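You operate a simulated robot arm through the tools that you are given. There is no shell and no other tool. Be economical: measure what you need, move in short steps, check, and stop when the job is done.

Carry out the task below with a simulated robot arm. There is one attempt and no reset: what you move stays moved.

Task
Put things in order on the top of the long counter. At the end: the white dish brush stands on top of the white short paper roll; the teal dip dish stands where the white dish brush stood; the beige plain bagel is in the teal bowl; the paprika jar stands on top of the pink freezer brick (carton); whatever was shut is shut again. Leave all else as you found it, and nothing knocked over.

Only the result counts: the job must be done as asked and must still hold three seconds after the hand-in. Knocking over, shifting, dropping, spilling or breaking anything else fails it.

Robot
A 6-joint arm with a two-finger parallel gripper, fixed in place. Base frame: the origin is at the foot of the arm, x ahead of it, y to its left, z up; the work surface is at about z = 0.9. Readings come in m, degrees, newtons and seconds.
With the tool pointing down near the work surface it reaches from about 0.36 to 0.76 m from the base axis. Its first joint turns from -66.0 to 66.0 degrees. Payload 2.45 kg.
Tool frame: the origin (TCP) lies between the finger pads and is the grasp point; the fingertips stand 0.024 m ahead of it; z points along the fingers, y is the line along which they close. The gripper opens to 0.068 m. The fingers are 0.017 m wide and 0.01 m thick; the gripper's body (0.04 by 0.07 m) begins 0.041 m behind the TCP.
Orientation is told as [roll, pitch, yaw] about the base's x, y, z axes, in that order, counted from this pose: with the fingers straight down and closing along the base's y, the tool's x points along the base's -x, its y along +y and its z along -z.

Tools
- The arm moves only by the tool drive_tool. Its argument "commands" is a list of rows, each a list of 7 numbers: the shift along the tool's x, y, z in units of 300 mm (1.0 is 300 mm), then the turn, a rotation vector about the tool's x, y, z in units of 120 degrees (1.0 is 120 degrees), then the opening, from 0 (shut) to 1 (fully open). In form: [[tx, ty, tz, ax, ay, az, fingers], ...]. A call has 1 to 12 rows; each row is the pose to reach, as a shift and turn from the pose commanded when the call began, along the tool's axes at that moment. A call with a number of a shift or a turn outside -1 to 1 is refused whole. Each row takes 0.2 s and may step no farther than 0.05 m and 8.6 degrees from the row before; otherwise, or with a gripper value out of range, the whole call is refused. A pose out of reach is approached as far as the arm can. The call stops where the force on the tool passes 40 N (or 10 N more than at its start, if that is more) or the arm is blocked; 0.2 s more then pass. The fingers move at their own pace (about 0.108 m/s each) and stop on an object; they squeeze with about 27 N. The grip force told is the motor's: it shows also when the fingers shut on nothing. Time passes only in rows, and 0.2 s behind the last, so rows that repeat a pose let the fingers close. It gives the time, the measured TCP pose, the force on the tool (base axes), the opening and the grip force at its end, in the units of the frame above (readings bear some noise), and new pictures: "show" is both (left out), scene, wrist or none.
- Cameras (640 x 400 px; columns grow to the right, rows downward): "scene" is fixed at [0.1755, 0.4226, 1.4638]; the picture's right is [-0.65, -0.76, 0.00], its down [-0.43, 0.37, -0.82] and it looks along [0.62, -0.54, -0.57] (base axes); focal length 248 px, centre (320, 200). "wrist" rides on the gripper at [0.084, 0.011, -0.075] in the tool frame; the picture's right is [-0.13, 0.99, 0.00], its down [-0.60, -0.08, -0.79] and it looks along [-0.79, -0.10, 0.61] (tool axes); focal length 251 px, centre (320, 200). There is no depth. A picture from a camera that has moved, and an enlarged one, comes with that camera's place and axes in the base frame and with its lens.
- zoom(camera, box): a new picture of the part [left, top, right, bottom] of that camera's present view, enlarged. The clock stands still meanwhile.
- finish_job(): hands the job in; it is judged then, once.

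Go step by step. Nothing tells you positions but the pictures and the camera data: compare them with the known pose of the tool, close in by small moves and look again before you grip or let go. The budget is 120 turns and 170 pictures, counting those below and the enlarged ones. Unless the task says otherwise, let go and move clear before handing in, and close with one line.

The tools are called as name(argument=value, ...) on one line, values as JSON. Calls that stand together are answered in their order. drive_tool: Moves the arm, as the interface text tells. Its arguments: {"type":"object","properties":{"commands":{"type":"array","items":{"type":"array","items":{"type":"number"}}},"show":{"type":"string","enum":["both","scene","wrist","none"]}},"required":["commands"]} The other tools are called the same way: zoom (camera, box) takes an enlarged picture of a part of a camera's view; finish_job () hands the job in.

At the start:

```text
time_s: 0.0
eef_pos: [0.4972, 0.0728, 1.26]
ee_rot: [0.0, 0.0, 0.0]
contact_force: [0.2, 0.6, 0.0]
opening: 0.0679
grasp_force: 0.1
```

scene: 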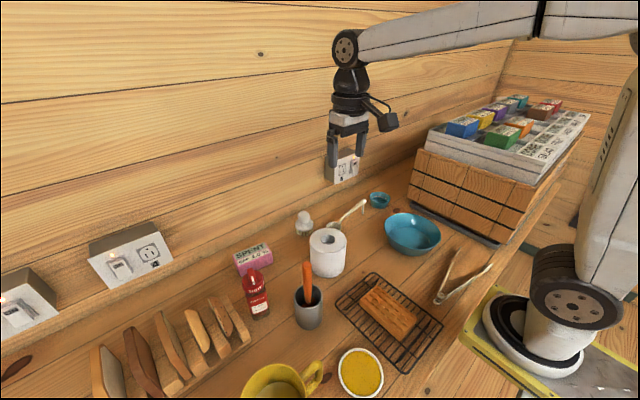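
wrist: 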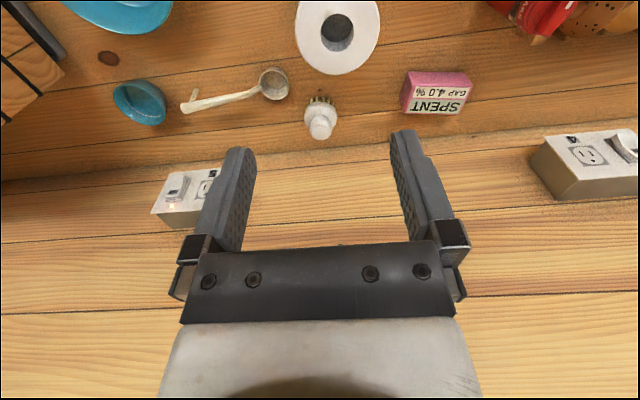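

I see the counter with the paper roll, white brush, dip dish, bowl, pink carton, and a red jar. I zoom in to identify the items, in particular the bagel.

zoom(camera="scene", box=[220, 170, 460, 320])

zoom(camera="scene", box=[0, 240, 256, 400])

zoom(camera="scene", box=[400, 80, 640, 230])

```text
2.67 times, centred on (340, 245) of scene
camera zoom: at [0.1755, 0.4226, 1.4638], right [-0.65, -0.76, 0.0], down [-0.43, 0.37, -0.82], along [0.62, -0.54, -0.57], focal length 660 px, centre (267, 80)
```

zoom: 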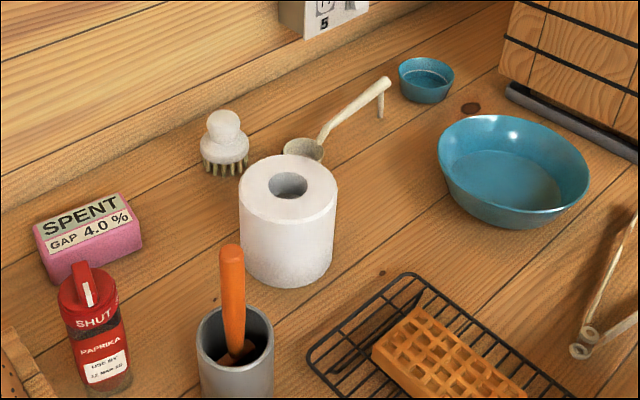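

```text
2.50 times, centred on (128, 320) of scene
camera zoom: at [0.1755, 0.4226, 1.4638], right [-0.65, -0.76, 0.0], down [-0.43, 0.37, -0.82], along [0.62, -0.54, -0.57], focal length 619 px, centre (800, -100)
```

zoom: 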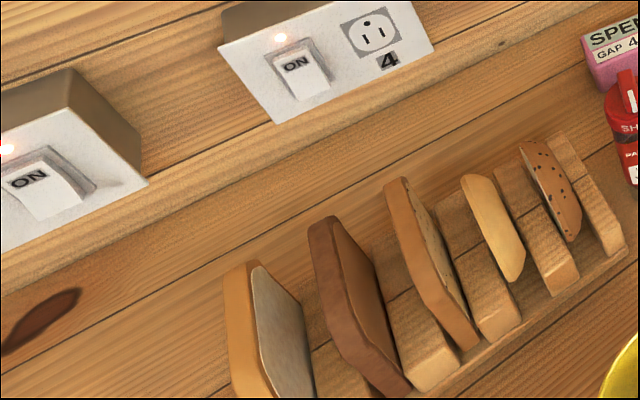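

```text
2.67 times, centred on (520, 155) of scene
camera zoom: at [0.1755, 0.4226, 1.4638], right [-0.65, -0.76, 0.0], down [-0.43, 0.37, -0.82], along [0.62, -0.54, -0.57], focal length 660 px, centre (-213, 320)
```

zoom: 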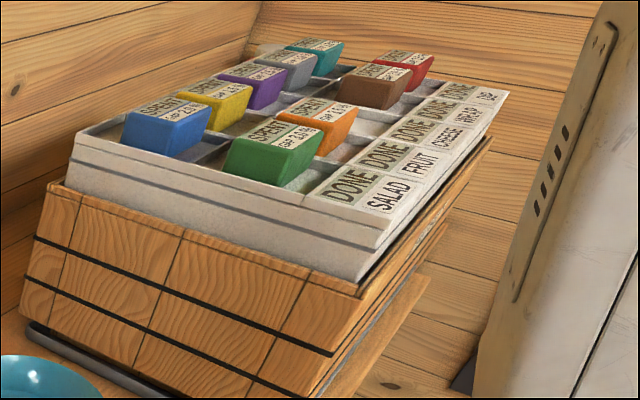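

I place (approx.): brush (0.675, 0.06), roll (0.53, 0.09) with its top about z 1.0, dip dish (0.62, -0.27), carton (0.66, 0.25), jar (0.526, 0.32), and the bread rack around (0.53, 0.44). I move over to the left to look at the rack and jar with the wrist camera.

drive_tool(commands=[[0.03, 0.15, 0.02, 0, 0, 0, 1], [0.06, 0.3, 0.04, 0, 0, 0, 1], [0.09, 0.45, 0.06, 0, 0, 0, 1], [0.12, 0.6, 0.08, 0, 0, 0, 1], [0.15, 0.75, 0.1, 0, 0, 0, 1], [0.17, 0.9, 0.12, 0, 0, 0, 1], [0.17, 0.98, 0.12, 0, 0, 0, 1]], show="both")

```text
time_s: 1.6
eef_pos: [0.4461, 0.3691, 1.2237]
ee_rot: [-0.1, 0.0, 0.0]
contact_force: [-0.6, -0.4, 0.7]
opening: 0.0679
grasp_force: 0.1
camera wrist: at [0.3619, 0.3786, 1.2996], right [0.13, 0.99, 0.0], down [0.6, -0.08, 0.79], along [0.79, -0.1, -0.61], focal length 251 px, centre (320, 200)
```

scene: 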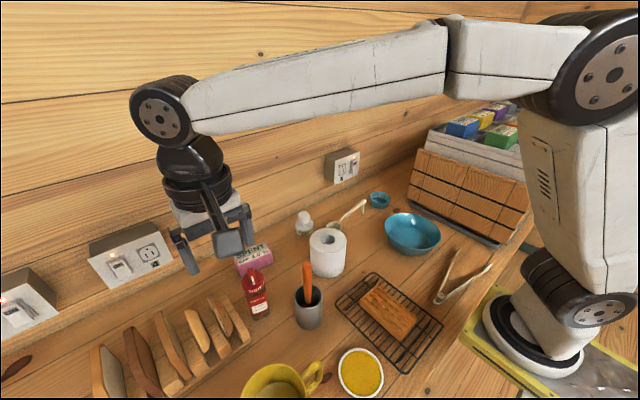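
wrist: 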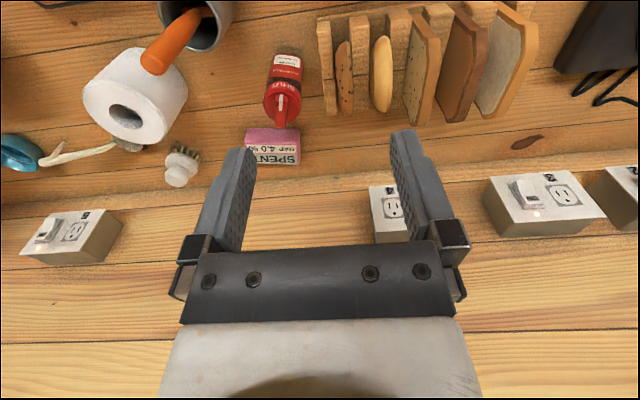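

zoom(camera="wrist", box=[230, 0, 550, 200])

```text
2.00 times, centred on (390, 100) of wrist
camera zoom: at [0.3619, 0.3786, 1.2996], right [0.13, 0.99, 0.0], down [0.6, -0.08, 0.79], along [0.79, -0.1, -0.61], focal length 503 px, centre (180, 400)
```

zoom: 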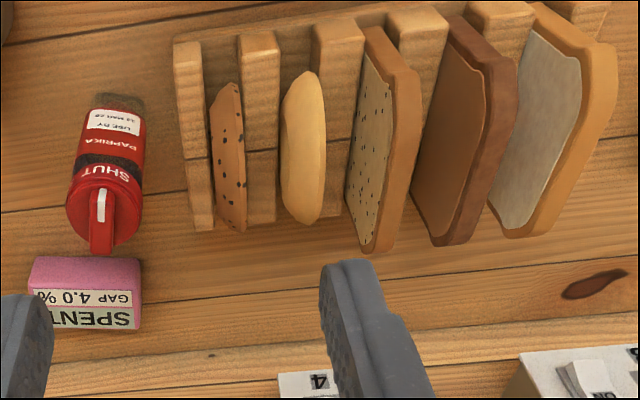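

The plain bagel is the beige one without specks, standing on edge in a slot of the rack at about (0.54, 0.44). I go lower to see how far it sticks out over the dividers.

drive_tool(commands=[[0.07, 0.08, 0.11, 0, 0, 0, 1], [0.15, 0.16, 0.23, 0, 0, 0, 1], [0.22, 0.24, 0.35, 0, 0, 0, 1], [0.22, 0.24, 0.35, 0, 0, 0, 1]], show="wrist")

```text
time_s: 2.6
eef_pos: [0.3787, 0.4384, 1.117]
ee_rot: [0.0, 0.0, 0.0]
contact_force: [0.0, -0.2, -0.8]
opening: 0.068
grasp_force: 0.0
camera wrist: at [0.2953, 0.4502, 1.1934], right [0.13, 0.99, 0.0], down [0.6, -0.08, 0.79], along [0.79, -0.1, -0.61], focal length 251 px, centre (320, 200)
```

wrist: 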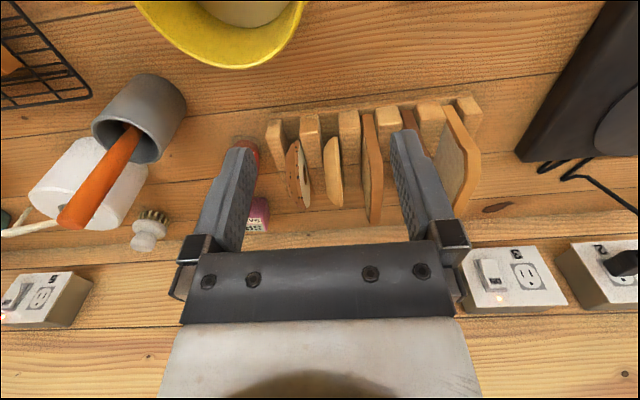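

zoom(camera="wrist", box=[240, 80, 496, 240])

```text
2.50 times, centred on (368, 160) of wrist
camera zoom: at [0.2953, 0.4502, 1.1934], right [0.13, 0.99, 0.0], down [0.6, -0.08, 0.79], along [0.79, -0.1, -0.61], focal length 629 px, centre (200, 300)
```

zoom: 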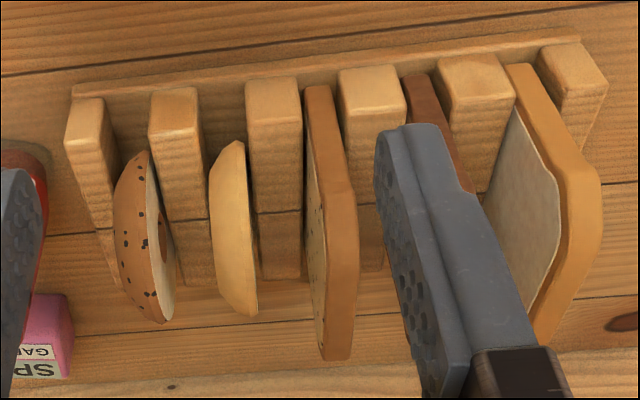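

The rack dividers are low and the bagel projects to about z 1.0, centred near (0.543, 0.438), thin along y. I move above it with the fingers partly closed and look again.

drive_tool(commands=[[-0.14, 0, 0, 0, 0, 0, 0.64], [-0.28, 0, 0, 0, 0, 0, 0.64], [-0.42, 0, 0, 0, 0, 0, 0.64], [-0.54, 0, 0.05, 0, 0, 0, 0.64], [-0.547, 0, 0.15, 0, 0, 0, 0.64], [-0.547, 0, 0.18, 0, 0, 0, 0.64]], show="both")

```text
time_s: 4.0
eef_pos: [0.5444, 0.441, 1.0633]
ee_rot: [0.0, 0.1, 0.1]
contact_force: [0.0, 0.0, -0.1]
opening: 0.0433
grasp_force: 0.1
camera wrist: at [0.4605, 0.4505, 1.1399], right [0.13, 0.99, 0.0], down [0.6, -0.08, 0.79], along [0.79, -0.1, -0.61], focal length 251 px, centre (320, 200)
```

scene: 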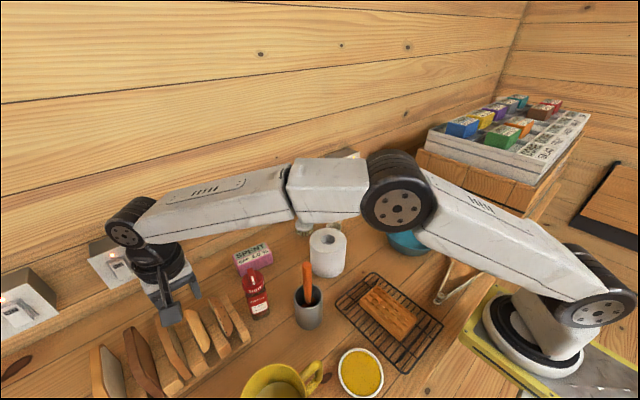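
wrist: 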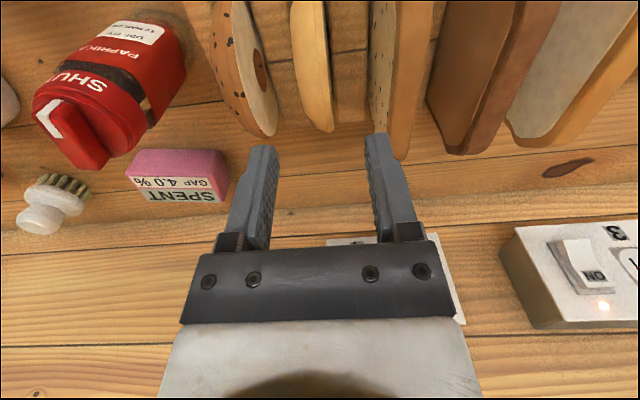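

zoom(camera="wrist", box=[200, 0, 456, 160])

```text
2.50 times, centred on (328, 80) of wrist
camera zoom: at [0.4605, 0.4505, 1.1399], right [0.13, 0.99, 0.0], down [0.6, -0.08, 0.79], along [0.79, -0.1, -0.61], focal length 629 px, centre (300, 500)
```

zoom: 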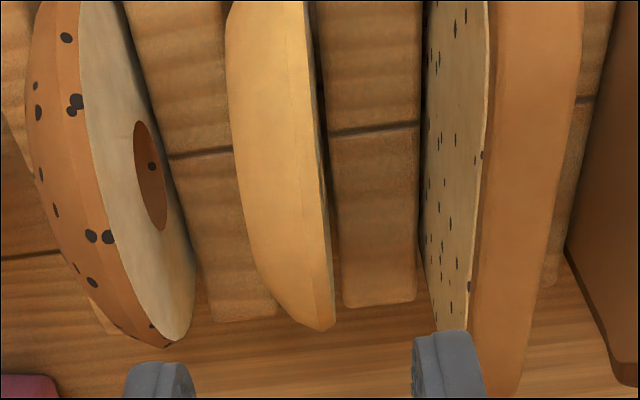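

The bagel spans y of roughly 0.427 to 0.446, with its neighbours at 0.4075 and 0.473. I narrow the opening to 34 mm and go down halfway.

drive_tool(commands=[[0, 0, 0, 0, 0, 0, 0.5], [0, 0, 0, 0, 0, 0, 0.5], [0, 0, 0.06, 0, 0, 0, 0.5], [0, 0, 0.12, 0, 0, 0, 0.5], [0, 0, 0.14, 0, 0, 0, 0.5]], show="wrist")

```text
time_s: 5.2
eef_pos: [0.5442, 0.4397, 1.0223]
ee_rot: [0.1, -0.1, 0.0]
contact_force: [0.0, 0.6, 0.5]
opening: 0.0338
grasp_force: 0.1
camera wrist: at [0.4596, 0.4501, 1.0979], right [0.13, 0.99, 0.0], down [0.6, -0.08, 0.79], along [0.79, -0.1, -0.61], focal length 251 px, centre (320, 200)
```

wrist: 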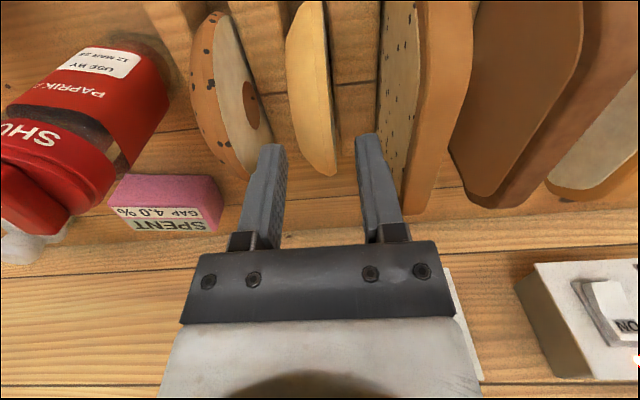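

Alignment is good, so I go down the rest of the way and look before gripping.

drive_tool(commands=[[0, -0.004, 0.03, 0, 0, 0, 0.5], [0, -0.004, 0.06, 0, 0, 0, 0.5], [0, -0.004, 0.09, 0, 0, 0, 0.5]], show="wrist")

```text
time_s: 6.0
eef_pos: [0.5444, 0.4374, 0.9955]
ee_rot: [0.0, 0.0, 0.0]
contact_force: [-0.2, 0.1, 0.9]
opening: 0.0339
grasp_force: 0.0
camera wrist: at [0.46, 0.449, 1.0712], right [0.13, 0.99, 0.0], down [0.6, -0.08, 0.79], along [0.79, -0.1, -0.61], focal length 251 px, centre (320, 200)
```

wrist: 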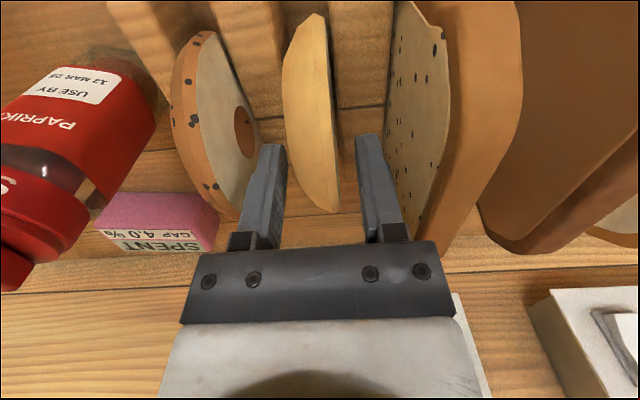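

The bagel is squarely between the fingers. I close and lift slightly.

drive_tool(commands=[[0, 0, 0, 0, 0, 0, 0.1], [0, 0, 0, 0, 0, 0, 0.1], [0, 0, 0, 0, 0, 0, 0.1], [0, 0, -0.05, 0, 0, 0, 0.1], [0, 0, -0.1, 0, 0, 0, 0.1], [0, 0, -0.2, 0, 0, 0, 0.1], [0, 0, -0.33, 0, 0, 0, 0.1], [0, 0, -0.45, 0, 0, 0, 0.1]], show="both")

```text
time_s: 7.8
eef_pos: [0.543, 0.4384, 1.1311]
ee_rot: [-0.1, 0.0, 0.0]
contact_force: [0.2, 0.1, -1.9]
opening: 0.0181
grasp_force: 27.5
camera wrist: at [0.4595, 0.449, 1.2067], right [0.13, 0.99, 0.0], down [0.6, -0.08, 0.79], along [0.79, -0.1, -0.61], focal length 251 px, centre (320, 200)
```

scene: 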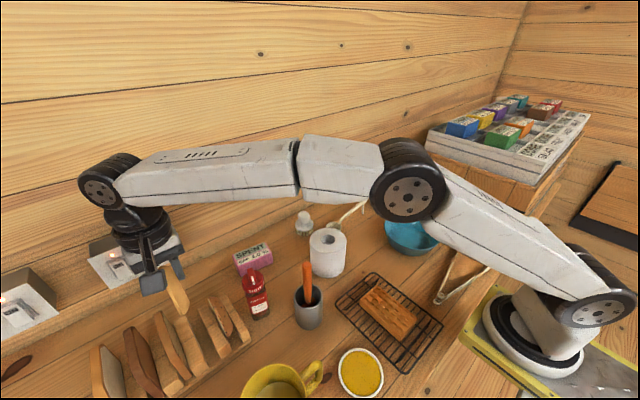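
wrist: 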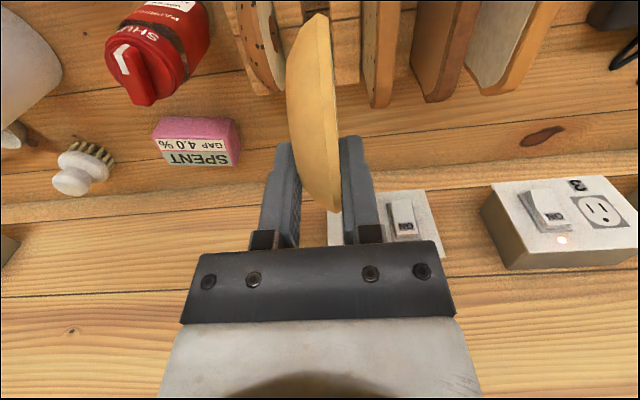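

I have the bagel. I carry it high across toward the bowl at about (0.415, -0.155).

drive_tool(commands=[[0, 0, -0.1, 0, 0, 0, 0.1], [0.02, -0.12, -0.2, 0, 0, 0, 0.1], [0.05, -0.26, -0.2, 0, 0, 0, 0.1], [0.08, -0.4, -0.2, 0, 0, 0, 0.1], [0.11, -0.55, -0.2, 0, 0, 0, 0.1], [0.14, -0.7, -0.2, 0, 0, 0, 0.1], [0.17, -0.85, -0.2, 0, 0, 0, 0.1], [0.2, -1.0, -0.2, 0, 0, 0, 0.1]], show="none")

drive_tool(commands=[[0.03, -0.15, 0, 0, 0, 0, 0.1], [0.06, -0.3, 0, 0, 0, 0, 0.1], [0.1, -0.45, 0, 0, 0, 0, 0.1], [0.14, -0.55, 0, 0, 0, 0, 0.1], [0.18, -0.62, 0, 0, 0, 0, 0.1], [0.18, -0.62, 0, 0, 0, 0, 0.1]], show="both")

```text
time_s: 9.6
eef_pos: [0.4841, 0.138, 1.191]
ee_rot: [0.1, 0.0, 0.0]
contact_force: [-0.3, -0.2, -0.2]
opening: 0.0183
grasp_force: 27.0
```

```text
time_s: 11.0
eef_pos: [0.43, -0.0473, 1.1905]
ee_rot: [0.0, -0.1, 0.0]
contact_force: [-0.5, 0.0, 0.7]
opening: 0.0182
grasp_force: 26.5
camera wrist: at [0.3462, -0.0371, 1.2664], right [0.13, 0.99, 0.0], down [0.6, -0.08, 0.79], along [0.79, -0.1, -0.61], focal length 251 px, centre (320, 200)
```

scene: 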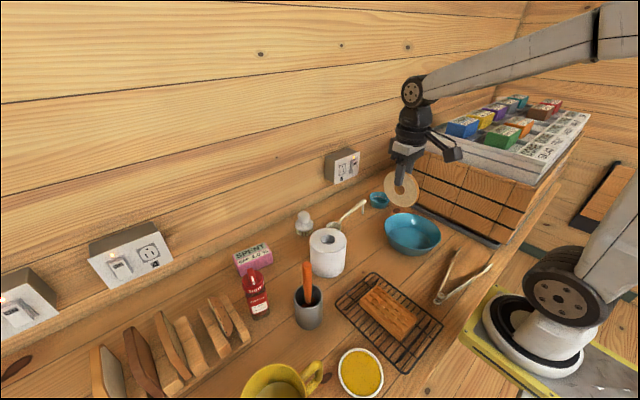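
wrist: 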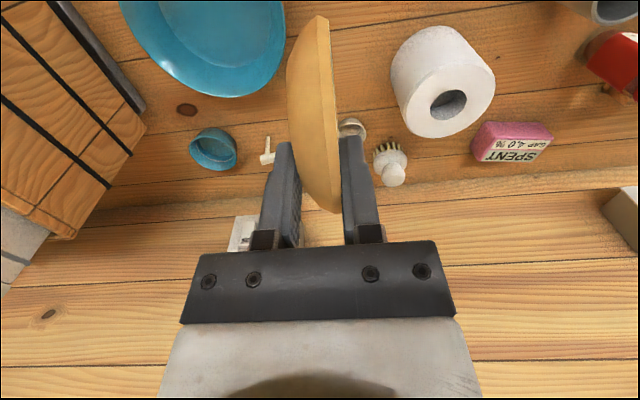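

The bowl is centred near (0.417, -0.16). I move over it while tilting the tool 40° so the bagel lays down flat-side first.

drive_tool(commands=[[0.01, -0.08, 0, 0.06, 0, 0, 0.1], [0.02, -0.16, 0, 0.12, 0, 0, 0.1], [0.03, -0.24, 0, 0.18, 0, 0, 0.1], [0.03, -0.327, 0, 0.24, 0, 0, 0.1], [0.03, -0.327, 0.12, 0.3, 0, 0, 0.1], [0.03, -0.327, 0.25, 0.334, 0, 0, 0.1], [0.03, -0.327, 0.37, 0.334, 0, 0, 0.1], [0.03, -0.327, 0.37, 0.334, 0, 0, 0.1]], show="both")

```text
time_s: 12.8
eef_pos: [0.4213, -0.1448, 1.0777]
ee_rot: [-40.1, 0.0, 0.0]
contact_force: [-0.3, 0.1, -0.7]
opening: 0.0182
grasp_force: 27.1
camera wrist: at [0.3364, -0.0883, 1.1289], right [0.13, 0.76, -0.64], down [0.6, 0.45, 0.66], along [0.79, -0.47, -0.4], focal length 251 px, centre (320, 200)
```

scene: 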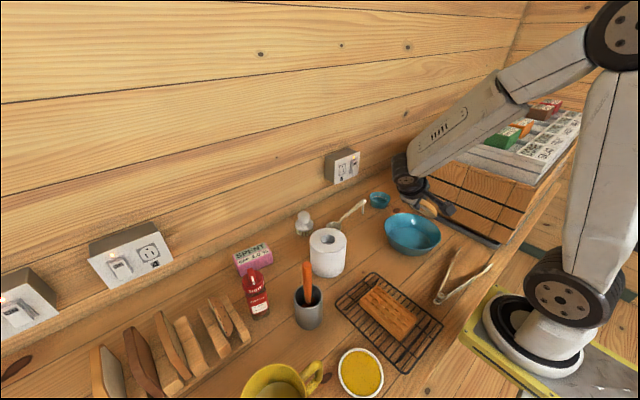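
wrist: 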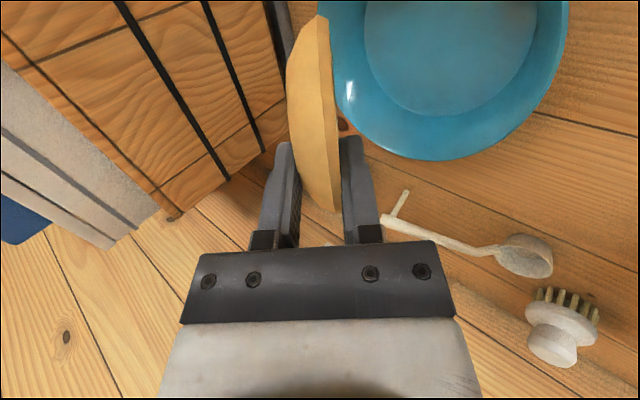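

The bagel is over the bowl. I lower along the vertical in small steps.

drive_tool(commands=[[0, 0.06, 0.07, 0, 0, 0, 0.1], [0, 0.11, 0.13, 0, 0, 0, 0.1], [0, 0.15, 0.179, 0, 0, 0, 0.1], [0, 0.18, 0.2145, 0, 0, 0, 0.1]], show="both")

```text
time_s: 13.8
eef_pos: [0.4215, -0.1434, 0.996]
ee_rot: [-40.0, -0.2, -0.1]
contact_force: [0.0, 0.3, -0.3]
opening: 0.0183
grasp_force: 27.1
camera wrist: at [0.337, -0.0883, 1.0461], right [0.13, 0.76, -0.64], down [0.6, 0.45, 0.66], along [0.79, -0.47, -0.4], focal length 251 px, centre (320, 200)
```

scene: 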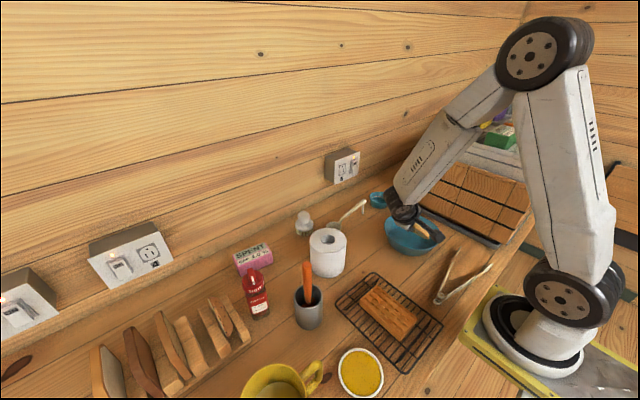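
wrist: 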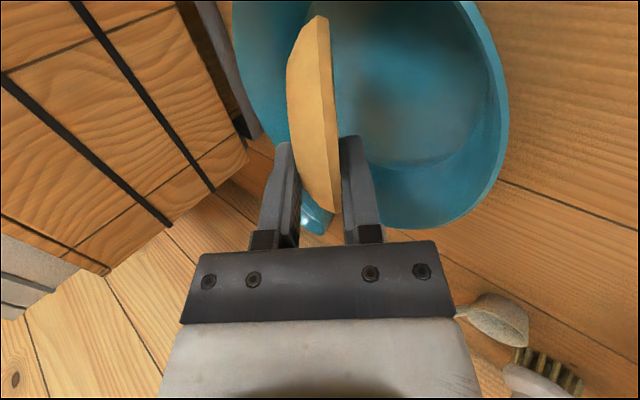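

drive_tool(commands=[[0, 0.012, 0.0145, 0, 0, 0, 0.1], [0, 0.024, 0.029, 0, 0, 0, 0.1], [0, 0.034, 0.041, 0, 0, 0, 0.1]], show="wrist")

```text
time_s: 14.6
eef_pos: [0.4217, -0.144, 0.979]
ee_rot: [-40.0, -0.1, -0.1]
contact_force: [-0.2, -0.4, 0.2]
opening: 0.0182
grasp_force: 27.3
camera wrist: at [0.3369, -0.089, 1.0304], right [0.13, 0.76, -0.64], down [0.6, 0.45, 0.66], along [0.79, -0.47, -0.4], focal length 251 px, centre (320, 200)
```

wrist: 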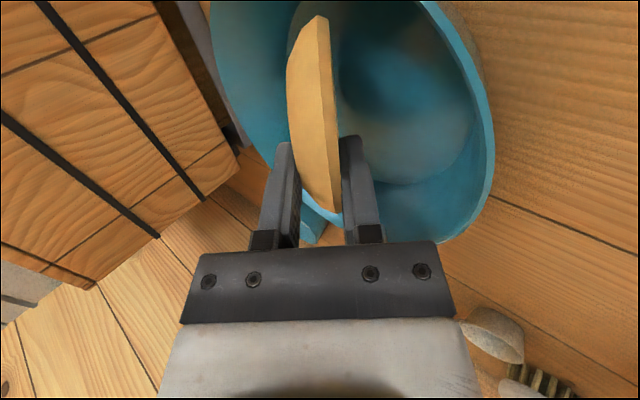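

drive_tool(commands=[[0, 0.01, 0.0125, 0, 0, 0, 0.1], [0, 0.01, 0.0125, 0, 0, 0, 0.6], [0, 0.01, 0.0125, 0, 0, 0, 0.7], [0, 0.01, 0.0125, 0, 0, 0, 0.7], [0, 0.01, -0.05, 0, 0, 0, 0.7], [0, 0.01, -0.15, 0, 0, 0, 0.7], [0, 0.01, -0.28, 0, 0, 0, 0.7]], show="both")

```text
time_s: 16.2
eef_pos: [0.4205, -0.0887, 1.0409]
ee_rot: [-40.2, 0.1, 0.0]
contact_force: [-0.2, 0.0, -0.1]
opening: 0.0475
grasp_force: 0.0
camera wrist: at [0.337, -0.0325, 1.0921], right [0.13, 0.76, -0.64], down [0.6, 0.45, 0.66], along [0.79, -0.47, -0.4], focal length 251 px, centre (320, 200)
```

scene: 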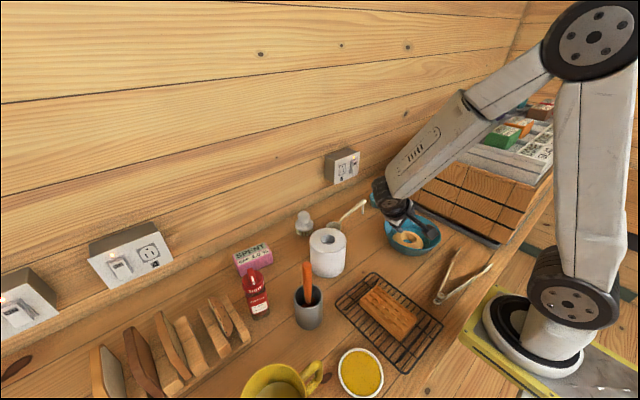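
wrist: 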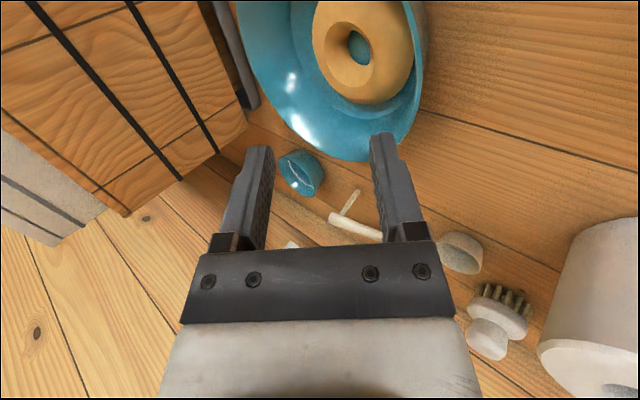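

The bagel lies flat in the bowl. Next I rise, straighten the tool, and head for the jar.

drive_tool(commands=[[0, -0.08, -0.1, -0.06, 0, 0, 0.7], [0, -0.16, -0.19, -0.12, 0, 0, 0.8], [0, -0.24, -0.285, -0.18, 0, 0, 0.9], [0, -0.3, -0.36, -0.24, 0, 0, 1], [0, -0.34, -0.41, -0.3, 0, 0, 1], [0, -0.34, -0.41, -0.334, 0, 0, 1]], show="none")

drive_tool(commands=[[0, 0.15, 0, 0, 0, 0, 1], [0, 0.3, 0, 0, 0, 0, 1], [0, 0.45, 0, 0, 0, 0, 1], [0, 0.6, 0, 0, 0, 0, 1], [0, 0.75, 0, 0, 0, 0, 1], [0, 0.9, 0, 0, 0, 0, 1], [0, 1.0, 0, 0, 0, 0, 1]], show="none")

drive_tool(commands=[[0, 0.14, 0.05, 0, 0, 0, 1], [0, 0.28, 0.15, 0, 0, 0, 1], [0, 0.32, 0.15, 0, 0, 0, 1]], show="both")

```text
time_s: 17.6
eef_pos: [0.4216, -0.0886, 1.202]
ee_rot: [0.1, -0.1, 0.0]
contact_force: [0.8, 0.1, -0.3]
opening: 0.0679
grasp_force: 0.0
```

```text
time_s: 19.2
eef_pos: [0.4218, 0.2126, 1.2018]
ee_rot: [0.0, 0.1, -0.1]
contact_force: [0.5, -0.5, 0.3]
opening: 0.0677
grasp_force: 0.0
```

```text
refused: row 2 steps farther than a row can; nothing moved
```

The last call was refused for its step size, so I redo it with smaller steps.

drive_tool(commands=[[0, 0.12, 0.05, 0, 0, 0, 1], [0, 0.22, 0.13, 0, 0, 0, 1], [0, 0.32, 0.2, 0, 0, 0, 1], [0, 0.32, 0.2, 0, 0, 0, 1]], show="wrist")

zoom(camera="wrist", box=[200, 0, 456, 160])

zoom(camera="scene", box=[220, 220, 316, 280])

```text
time_s: 20.2
eef_pos: [0.4216, 0.3075, 1.1408]
ee_rot: [0.0, 0.0, 0.0]
contact_force: [0.0, 0.4, 0.3]
opening: 0.0679
grasp_force: 0.1
camera wrist: at [0.337, 0.3186, 1.2166], right [0.13, 0.99, 0.0], down [0.6, -0.08, 0.79], along [0.79, -0.1, -0.61], focal length 251 px, centre (320, 200)
```

wrist: 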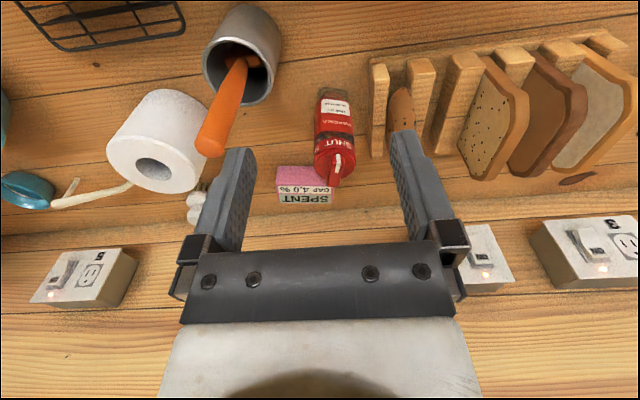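

```text
2.50 times, centred on (328, 80) of wrist
camera zoom: at [0.337, 0.3186, 1.2166], right [0.13, 0.99, 0.0], down [0.6, -0.08, 0.79], along [0.79, -0.1, -0.61], focal length 629 px, centre (300, 500)
```

zoom: 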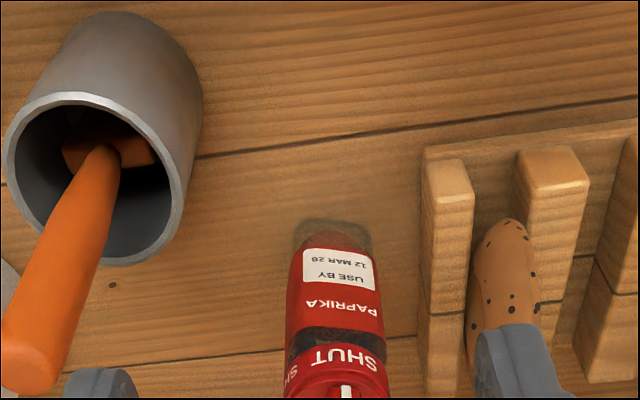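

```text
6.67 times, centred on (268, 250) of scene
camera zoom: at [0.1755, 0.4226, 1.4638], right [-0.65, -0.76, 0.0], down [-0.43, 0.37, -0.82], along [0.62, -0.54, -0.57], focal length 1651 px, centre (667, -133)
```

zoom: 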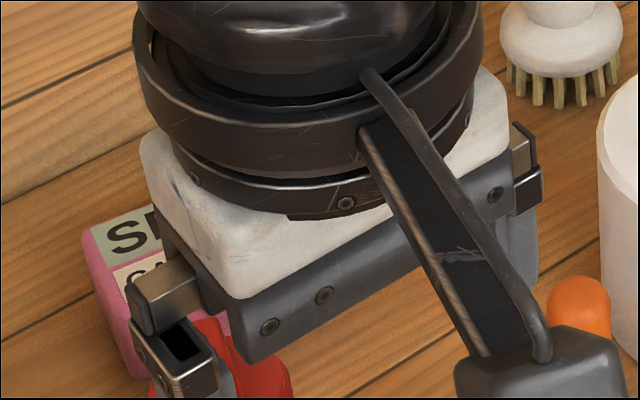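

The jar's base is near (0.53, 0.313), about 0.045 m wide and roughly 0.12 m tall. I move over it to line up.

drive_tool(commands=[[-0.14, 0.01, 0, 0, 0, 0, 1], [-0.28, 0.02, 0.03, 0, 0, 0, 1], [-0.36, 0.02, 0.1, 0, 0, 0, 1], [-0.36, 0.02, 0.13, 0, 0, 0, 1], [-0.36, 0.02, 0.13, 0, 0, 0, 1]], show="both")

```text
time_s: 21.4
eef_pos: [0.5296, 0.3125, 1.1022]
ee_rot: [0.1, 0.0, 0.0]
contact_force: [0.3, -0.4, 0.5]
opening: 0.068
grasp_force: 0.1
camera wrist: at [0.445, 0.3235, 1.178], right [0.13, 0.99, 0.0], down [0.6, -0.08, 0.79], along [0.79, -0.1, -0.61], focal length 251 px, centre (320, 200)
```

scene: 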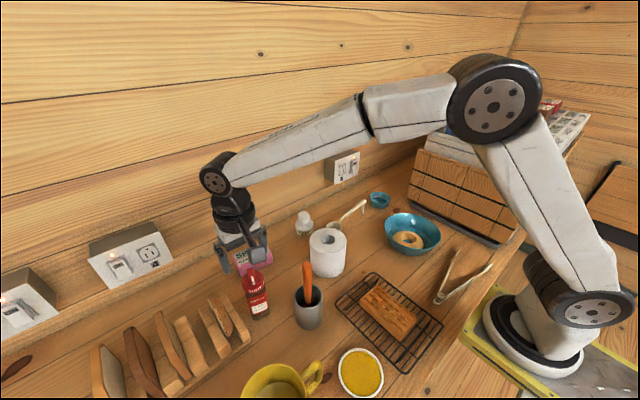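
wrist: 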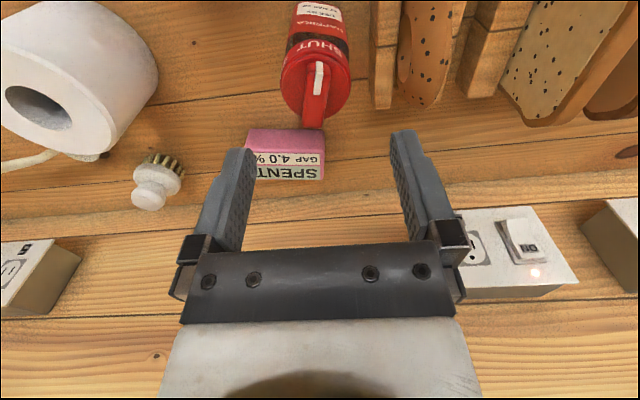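

The cap is slightly left of the finger centre. I shift a little and descend halfway, then look at the clearance above the cap.

drive_tool(commands=[[-0.012, -0.007, 0.06, 0, 0, 0, 1], [-0.012, -0.007, 0.13, 0, 0, 0, 1], [-0.012, -0.007, 0.2, 0, 0, 0, 1], [-0.012, -0.007, 0.24, 0, 0, 0, 1]], show="both")

zoom(camera="scene", box=[190, 230, 318, 310])

```text
time_s: 22.4
eef_pos: [0.5332, 0.3124, 1.0293]
ee_rot: [0.0, 0.0, -0.1]
contact_force: [0.0, 0.2, -0.5]
opening: 0.068
grasp_force: 0.0
camera wrist: at [0.4491, 0.322, 1.106], right [0.13, 0.99, 0.0], down [0.6, -0.08, 0.79], along [0.79, -0.1, -0.61], focal length 251 px, centre (320, 200)
```

scene: 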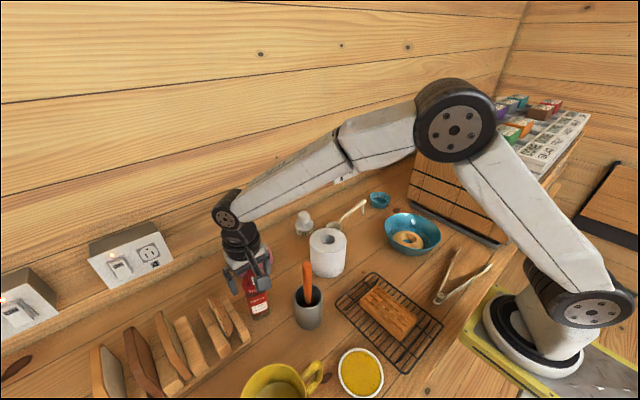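
wrist: 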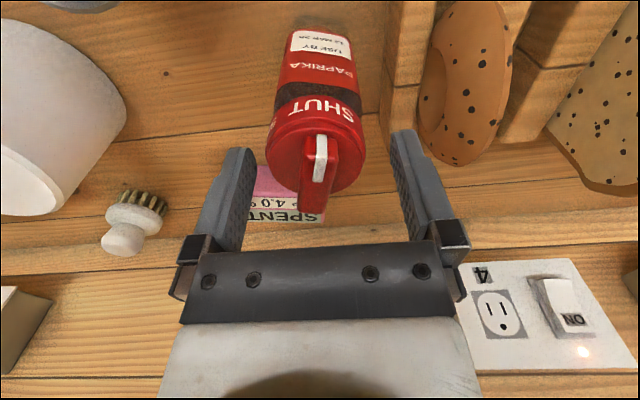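

```text
5.00 times, centred on (254, 270) of scene
camera zoom: at [0.1755, 0.4226, 1.4638], right [-0.65, -0.76, 0.0], down [-0.43, 0.37, -0.82], along [0.62, -0.54, -0.57], focal length 1238 px, centre (650, -150)
```

zoom: 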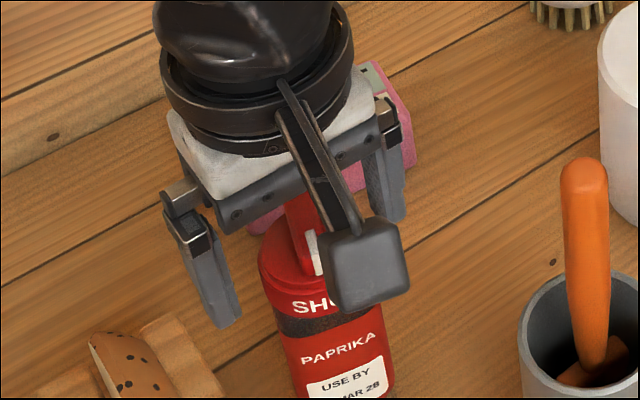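

The cap has an upright fin up to about z 1.04, so I must stay above it with the palm. I go down to about 1.012 with watchful steps.

drive_tool(commands=[[0, -0.003, 0.03, 0, 0, 0, 1], [0, -0.006, 0.058, 0, 0, 0, 1]], show="both")

zoom(camera="scene", box=[190, 230, 318, 310])

```text
time_s: 23.0
eef_pos: [0.5332, 0.3102, 1.0138]
ee_rot: [0.0, 0.0, 0.0]
contact_force: [-0.3, 0.2, 0.6]
opening: 0.0681
grasp_force: 0.1
camera wrist: at [0.4488, 0.3205, 1.0886], right [0.13, 0.99, 0.0], down [0.6, -0.08, 0.79], along [0.79, -0.1, -0.61], focal length 251 px, centre (320, 200)
```

scene: 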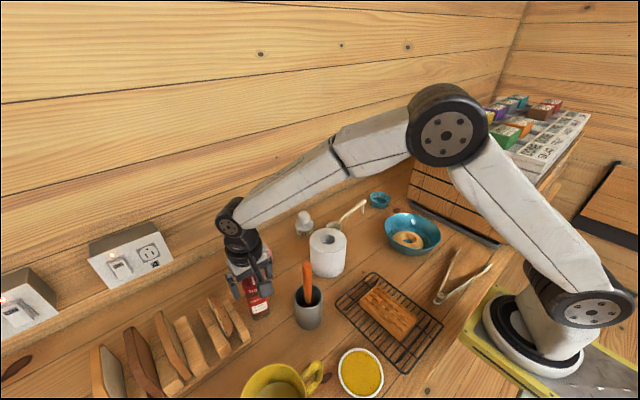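
wrist: 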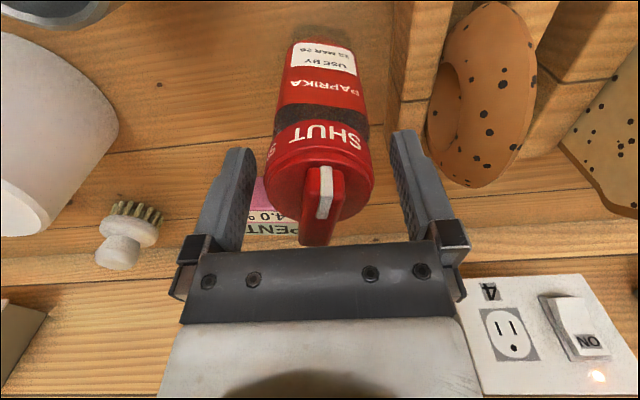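

```text
5.00 times, centred on (254, 270) of scene
camera zoom: at [0.1755, 0.4226, 1.4638], right [-0.65, -0.76, 0.0], down [-0.43, 0.37, -0.82], along [0.62, -0.54, -0.57], focal length 1238 px, centre (650, -150)
```

zoom: 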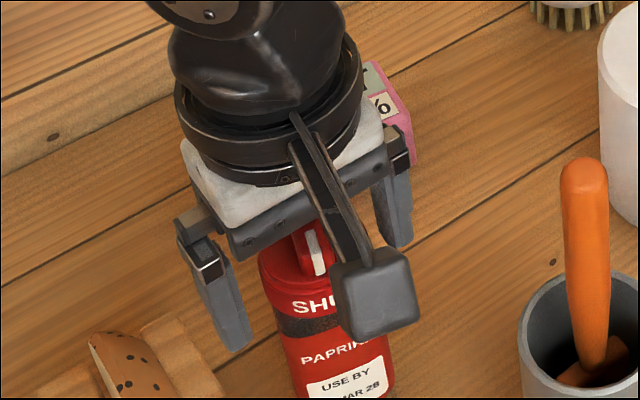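

Fin top works out at z≈1.041, and the palm is at 1.055. I lower 8 mm more and grip.

drive_tool(commands=[[0, 0, 0.015, 0, 0, 0, 1], [0, 0, 0.027, 0, 0, 0, 1], [0, 0, 0.027, 0, 0, 0, 0.4], [0, 0, 0.027, 0, 0, 0, 0.4], [0, 0, 0.027, 0, 0, 0, 0.4]], show="wrist")

```text
time_s: 24.2
eef_pos: [0.5331, 0.3103, 1.0046]
ee_rot: [0.0, 0.0, 0.0]
contact_force: [-0.6, -0.2, 0.0]
opening: 0.0466
grasp_force: 27.0
camera wrist: at [0.4487, 0.3207, 1.0802], right [0.13, 0.99, 0.0], down [0.6, -0.08, 0.79], along [0.79, -0.1, -0.61], focal length 251 px, centre (320, 200)
```

wrist: 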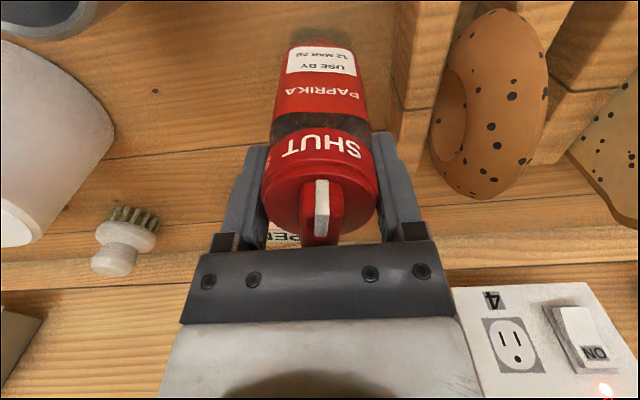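

The jar is held. Carton: x 0.648–0.698, y 0.207–0.303, top z ≈0.943. I lift the jar and carry it above the carton.

drive_tool(commands=[[0, 0, -0.08, 0, 0, 0, 0.4], [0, 0, -0.2, 0, 0, 0, 0.4], [0, 0, -0.35, 0, 0, 0, 0.4], [-0.14, -0.06, -0.35, 0, 0, 0, 0.4], [-0.28, -0.12, -0.35, 0, 0, 0, 0.4], [-0.4, -0.17, -0.35, 0, 0, 0, 0.4], [-0.46, -0.184, -0.35, 0, 0, 0, 0.4], [-0.46, -0.184, -0.35, 0, 0, 0, 0.4]], show="both")

zoom(camera="scene", box=[190, 200, 318, 280])

```text
time_s: 26.0
eef_pos: [0.6711, 0.2548, 1.1099]
ee_rot: [0.1, 0.0, 0.1]
contact_force: [-0.7, -0.3, -1.6]
opening: 0.0465
grasp_force: 26.7
camera wrist: at [0.5876, 0.2655, 1.1855], right [0.13, 0.99, 0.0], down [0.6, -0.08, 0.79], along [0.79, -0.1, -0.61], focal length 251 px, centre (320, 200)
```

scene: 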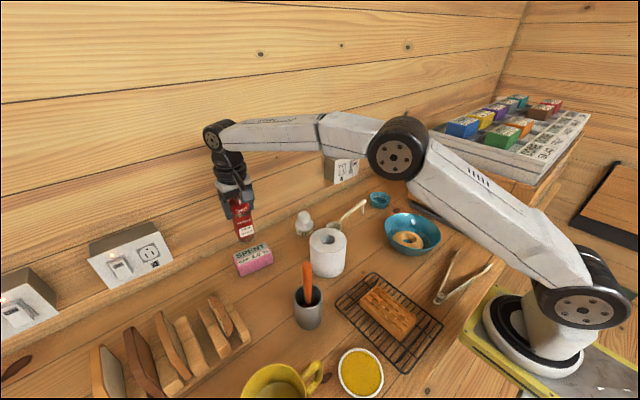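
wrist: 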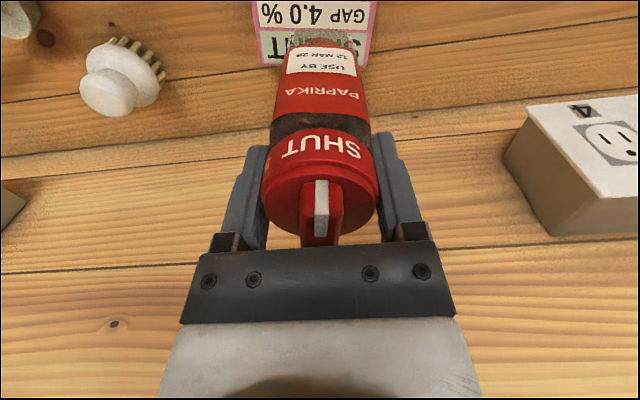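

```text
5.00 times, centred on (254, 240) of scene
camera zoom: at [0.1756, 0.4226, 1.4638], right [-0.65, -0.76, 0.0], down [-0.43, 0.37, -0.82], along [0.62, -0.54, -0.57], focal length 1238 px, centre (650, 0)
```

zoom: 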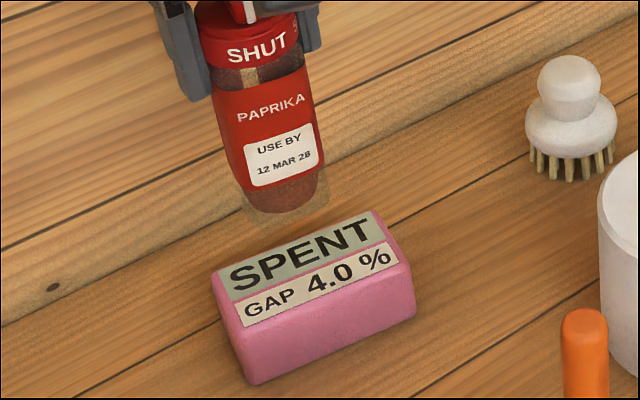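

The carton's centre lies about 4–5 mm forward and right of the jar, so I correct by that and go down to just above it.

drive_tool(commands=[[-0.012, -0.017, 0.06, 0, 0, 0, 0.4], [-0.012, -0.017, 0.12, 0, 0, 0, 0.4], [-0.012, -0.017, 0.17, 0, 0, 0, 0.4]], show="wrist")

zoom(camera="scene", box=[190, 200, 318, 280])

```text
time_s: 26.8
eef_pos: [0.6754, 0.2499, 1.0588]
ee_rot: [0.1, 0.0, 0.0]
contact_force: [-0.1, 0.2, -1.9]
opening: 0.0462
grasp_force: 26.4
camera wrist: at [0.5904, 0.2609, 1.1344], right [0.13, 0.99, 0.0], down [0.6, -0.08, 0.79], along [0.79, -0.1, -0.61], focal length 251 px, centre (320, 200)
```

wrist: 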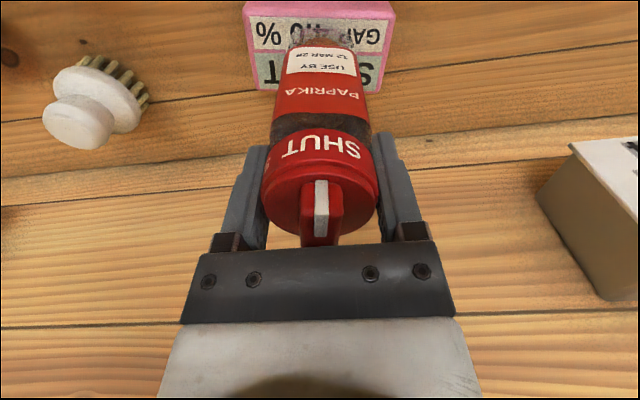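

```text
5.00 times, centred on (254, 240) of scene
camera zoom: at [0.1756, 0.4226, 1.4638], right [-0.65, -0.76, 0.0], down [-0.43, 0.37, -0.82], along [0.62, -0.54, -0.57], focal length 1238 px, centre (650, 0)
```

zoom: 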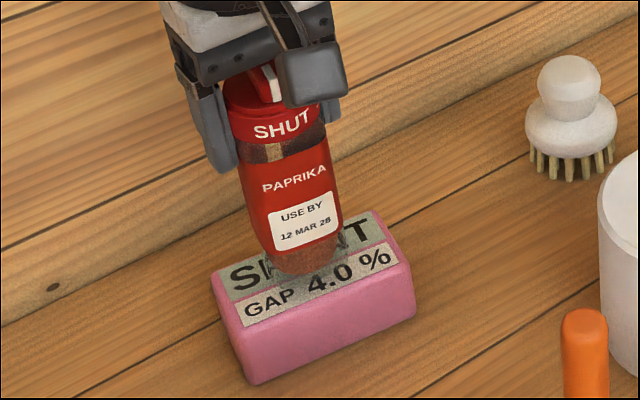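

drive_tool(commands=[[0, 0, 0.012, 0, 0, 0, 0.4], [0, 0, 0.024, 0, 0, 0, 0.4], [0, 0, 0.03, 0, 0, 0, 0.4]], show="none")

zoom(camera="scene", box=[190, 200, 318, 280])

```text
time_s: 27.6
eef_pos: [0.6742, 0.2509, 1.0496]
ee_rot: [0.0, -0.1, 0.1]
contact_force: [0.4, 1.6, -1.1]
opening: 0.0466
grasp_force: 26.5
```

```text
5.00 times, centred on (254, 240) of scene
camera zoom: at [0.1756, 0.4226, 1.4638], right [-0.65, -0.76, 0.0], down [-0.43, 0.37, -0.82], along [0.62, -0.54, -0.57], focal length 1238 px, centre (650, 0)
```

zoom: 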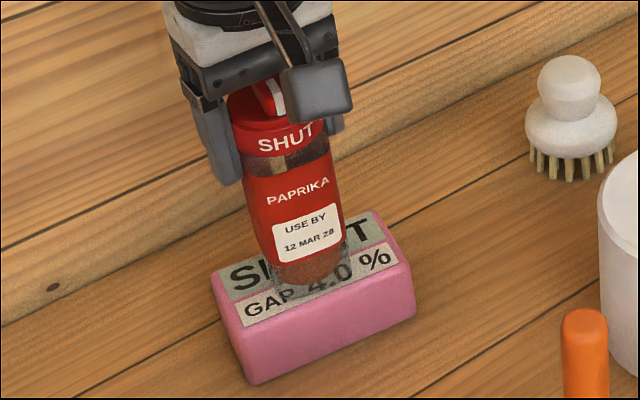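

drive_tool(commands=[[-0.01, 0, 0.004, 0, 0, 0, 0.4], [-0.01, 0, 0.008, 0, 0, 0, 0.4], [-0.01, 0, 0.012, 0, 0, 0, 0.4]], show="none")

zoom(camera="scene", box=[222, 225, 286, 265])

```text
time_s: 28.4
eef_pos: [0.6774, 0.2504, 1.0491]
ee_rot: [0.1, -0.2, 0.0]
contact_force: [-2.1, -0.4, 16.5]
opening: 0.0466
grasp_force: 26.6
```

```text
10.00 times, centred on (254, 245) of scene
camera zoom: at [0.1751, 0.4225, 1.4639], right [-0.65, -0.76, 0.0], down [-0.43, 0.37, -0.82], along [0.62, -0.54, -0.57], focal length 2476 px, centre (980, -250)
```

zoom: 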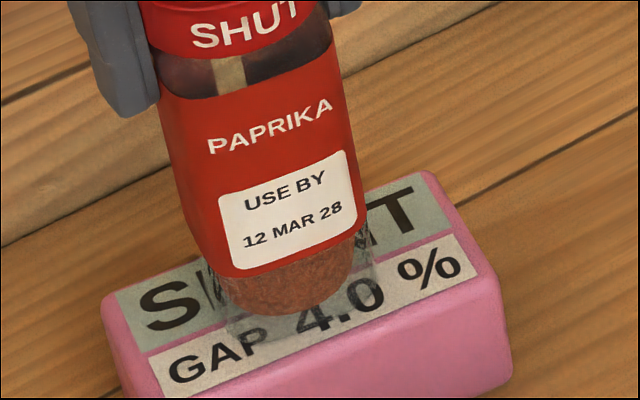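

The jar has touched down and is centred. I relieve the pressure, release, and rise.

drive_tool(commands=[[0, 0, -0.005, 0, 0, 0, 0.4], [0, 0, -0.005, 0, 0, 0, 0.8], [0, 0, -0.005, 0, 0, 0, 1], [0, 0, -0.005, 0, 0, 0, 1], [0, 0, -0.08, 0, 0, 0, 1], [0, 0, -0.2, 0, 0, 0, 1], [0, 0, -0.35, 0, 0, 0, 1]], show="wrist")

zoom(camera="scene", box=[190, 200, 318, 280])

```text
time_s: 30.0
eef_pos: [0.6767, 0.2488, 1.1507]
ee_rot: [0.0, -0.1, 0.0]
contact_force: [-0.4, 0.4, -0.6]
opening: 0.0681
grasp_force: 0.1
camera wrist: at [0.5928, 0.2596, 1.2272], right [0.13, 0.99, 0.0], down [0.6, -0.08, 0.79], along [0.79, -0.1, -0.61], focal length 251 px, centre (320, 200)
```

wrist: 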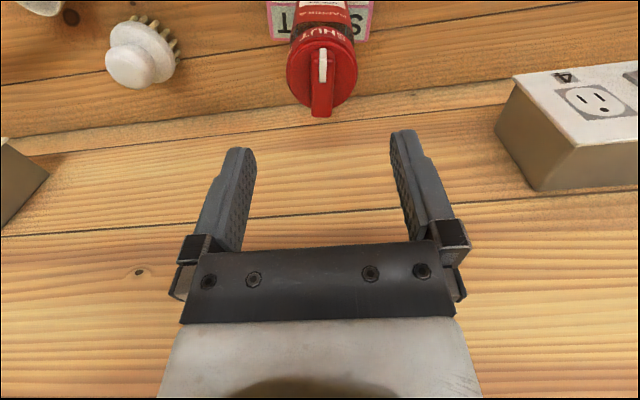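

```text
5.00 times, centred on (254, 240) of scene
camera zoom: at [0.1755, 0.4226, 1.4638], right [-0.65, -0.76, 0.0], down [-0.43, 0.37, -0.82], along [0.62, -0.54, -0.57], focal length 1238 px, centre (650, 0)
```

zoom: 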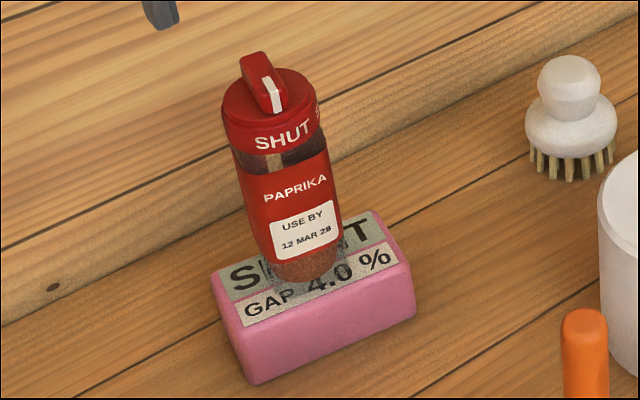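

The jar stands well on the carton. Now the brush at about (0.68, 0.058): I move over it and turn the tool 90° so that the camera arm stays clear of the roll.

drive_tool(commands=[[0, -0.06, 0, 0, 0, -0.068, 1], [0, -0.12, 0, 0, 0, -0.136, 1], [0, -0.18, 0, 0, 0, -0.204, 1], [0, -0.24, 0, 0, 0, -0.272, 1], [0, -0.3, 0, 0, 0, -0.34, 1], [0, -0.36, 0, 0, 0, -0.408, 1], [0, -0.42, 0, 0, 0, -0.476, 1], [0, -0.48, 0, 0, 0, -0.544, 1], [0, -0.54, 0, 0, 0, -0.612, 1], [0, -0.6, 0, 0, 0, -0.68, 1], [0, -0.637, 0, 0, 0, -0.75, 1], [0, -0.637, 0.1, 0, 0, -0.75, 1]], show="both")

```text
time_s: 32.6
eef_pos: [0.678, 0.0586, 1.1217]
ee_rot: [-0.1, 0.0, 90.1]
contact_force: [-0.5, -0.1, 0.2]
opening: 0.0682
grasp_force: 0.1
camera wrist: at [0.6668, -0.0256, 1.197], right [-0.99, 0.13, 0.0], down [0.08, 0.6, 0.79], along [0.1, 0.79, -0.61], focal length 251 px, centre (320, 200)
```

scene: 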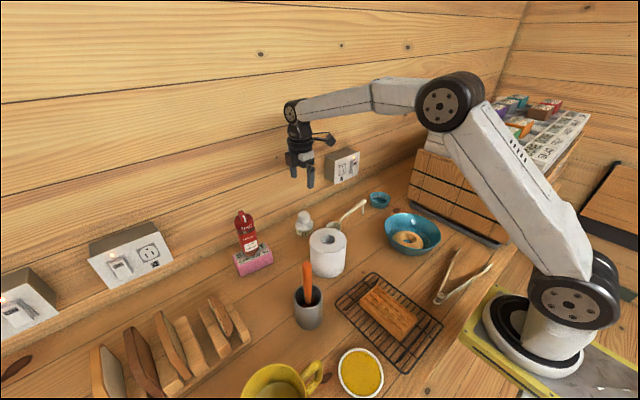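
wrist: 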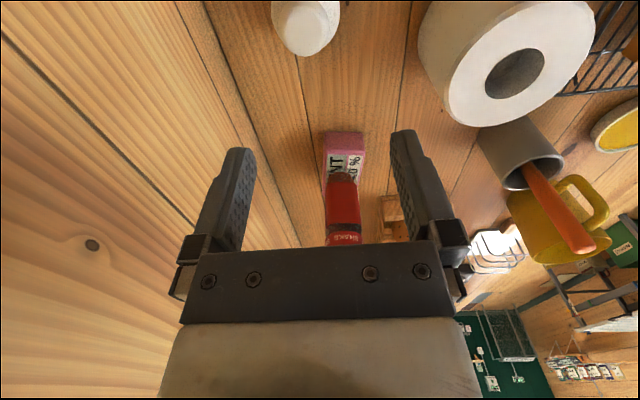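

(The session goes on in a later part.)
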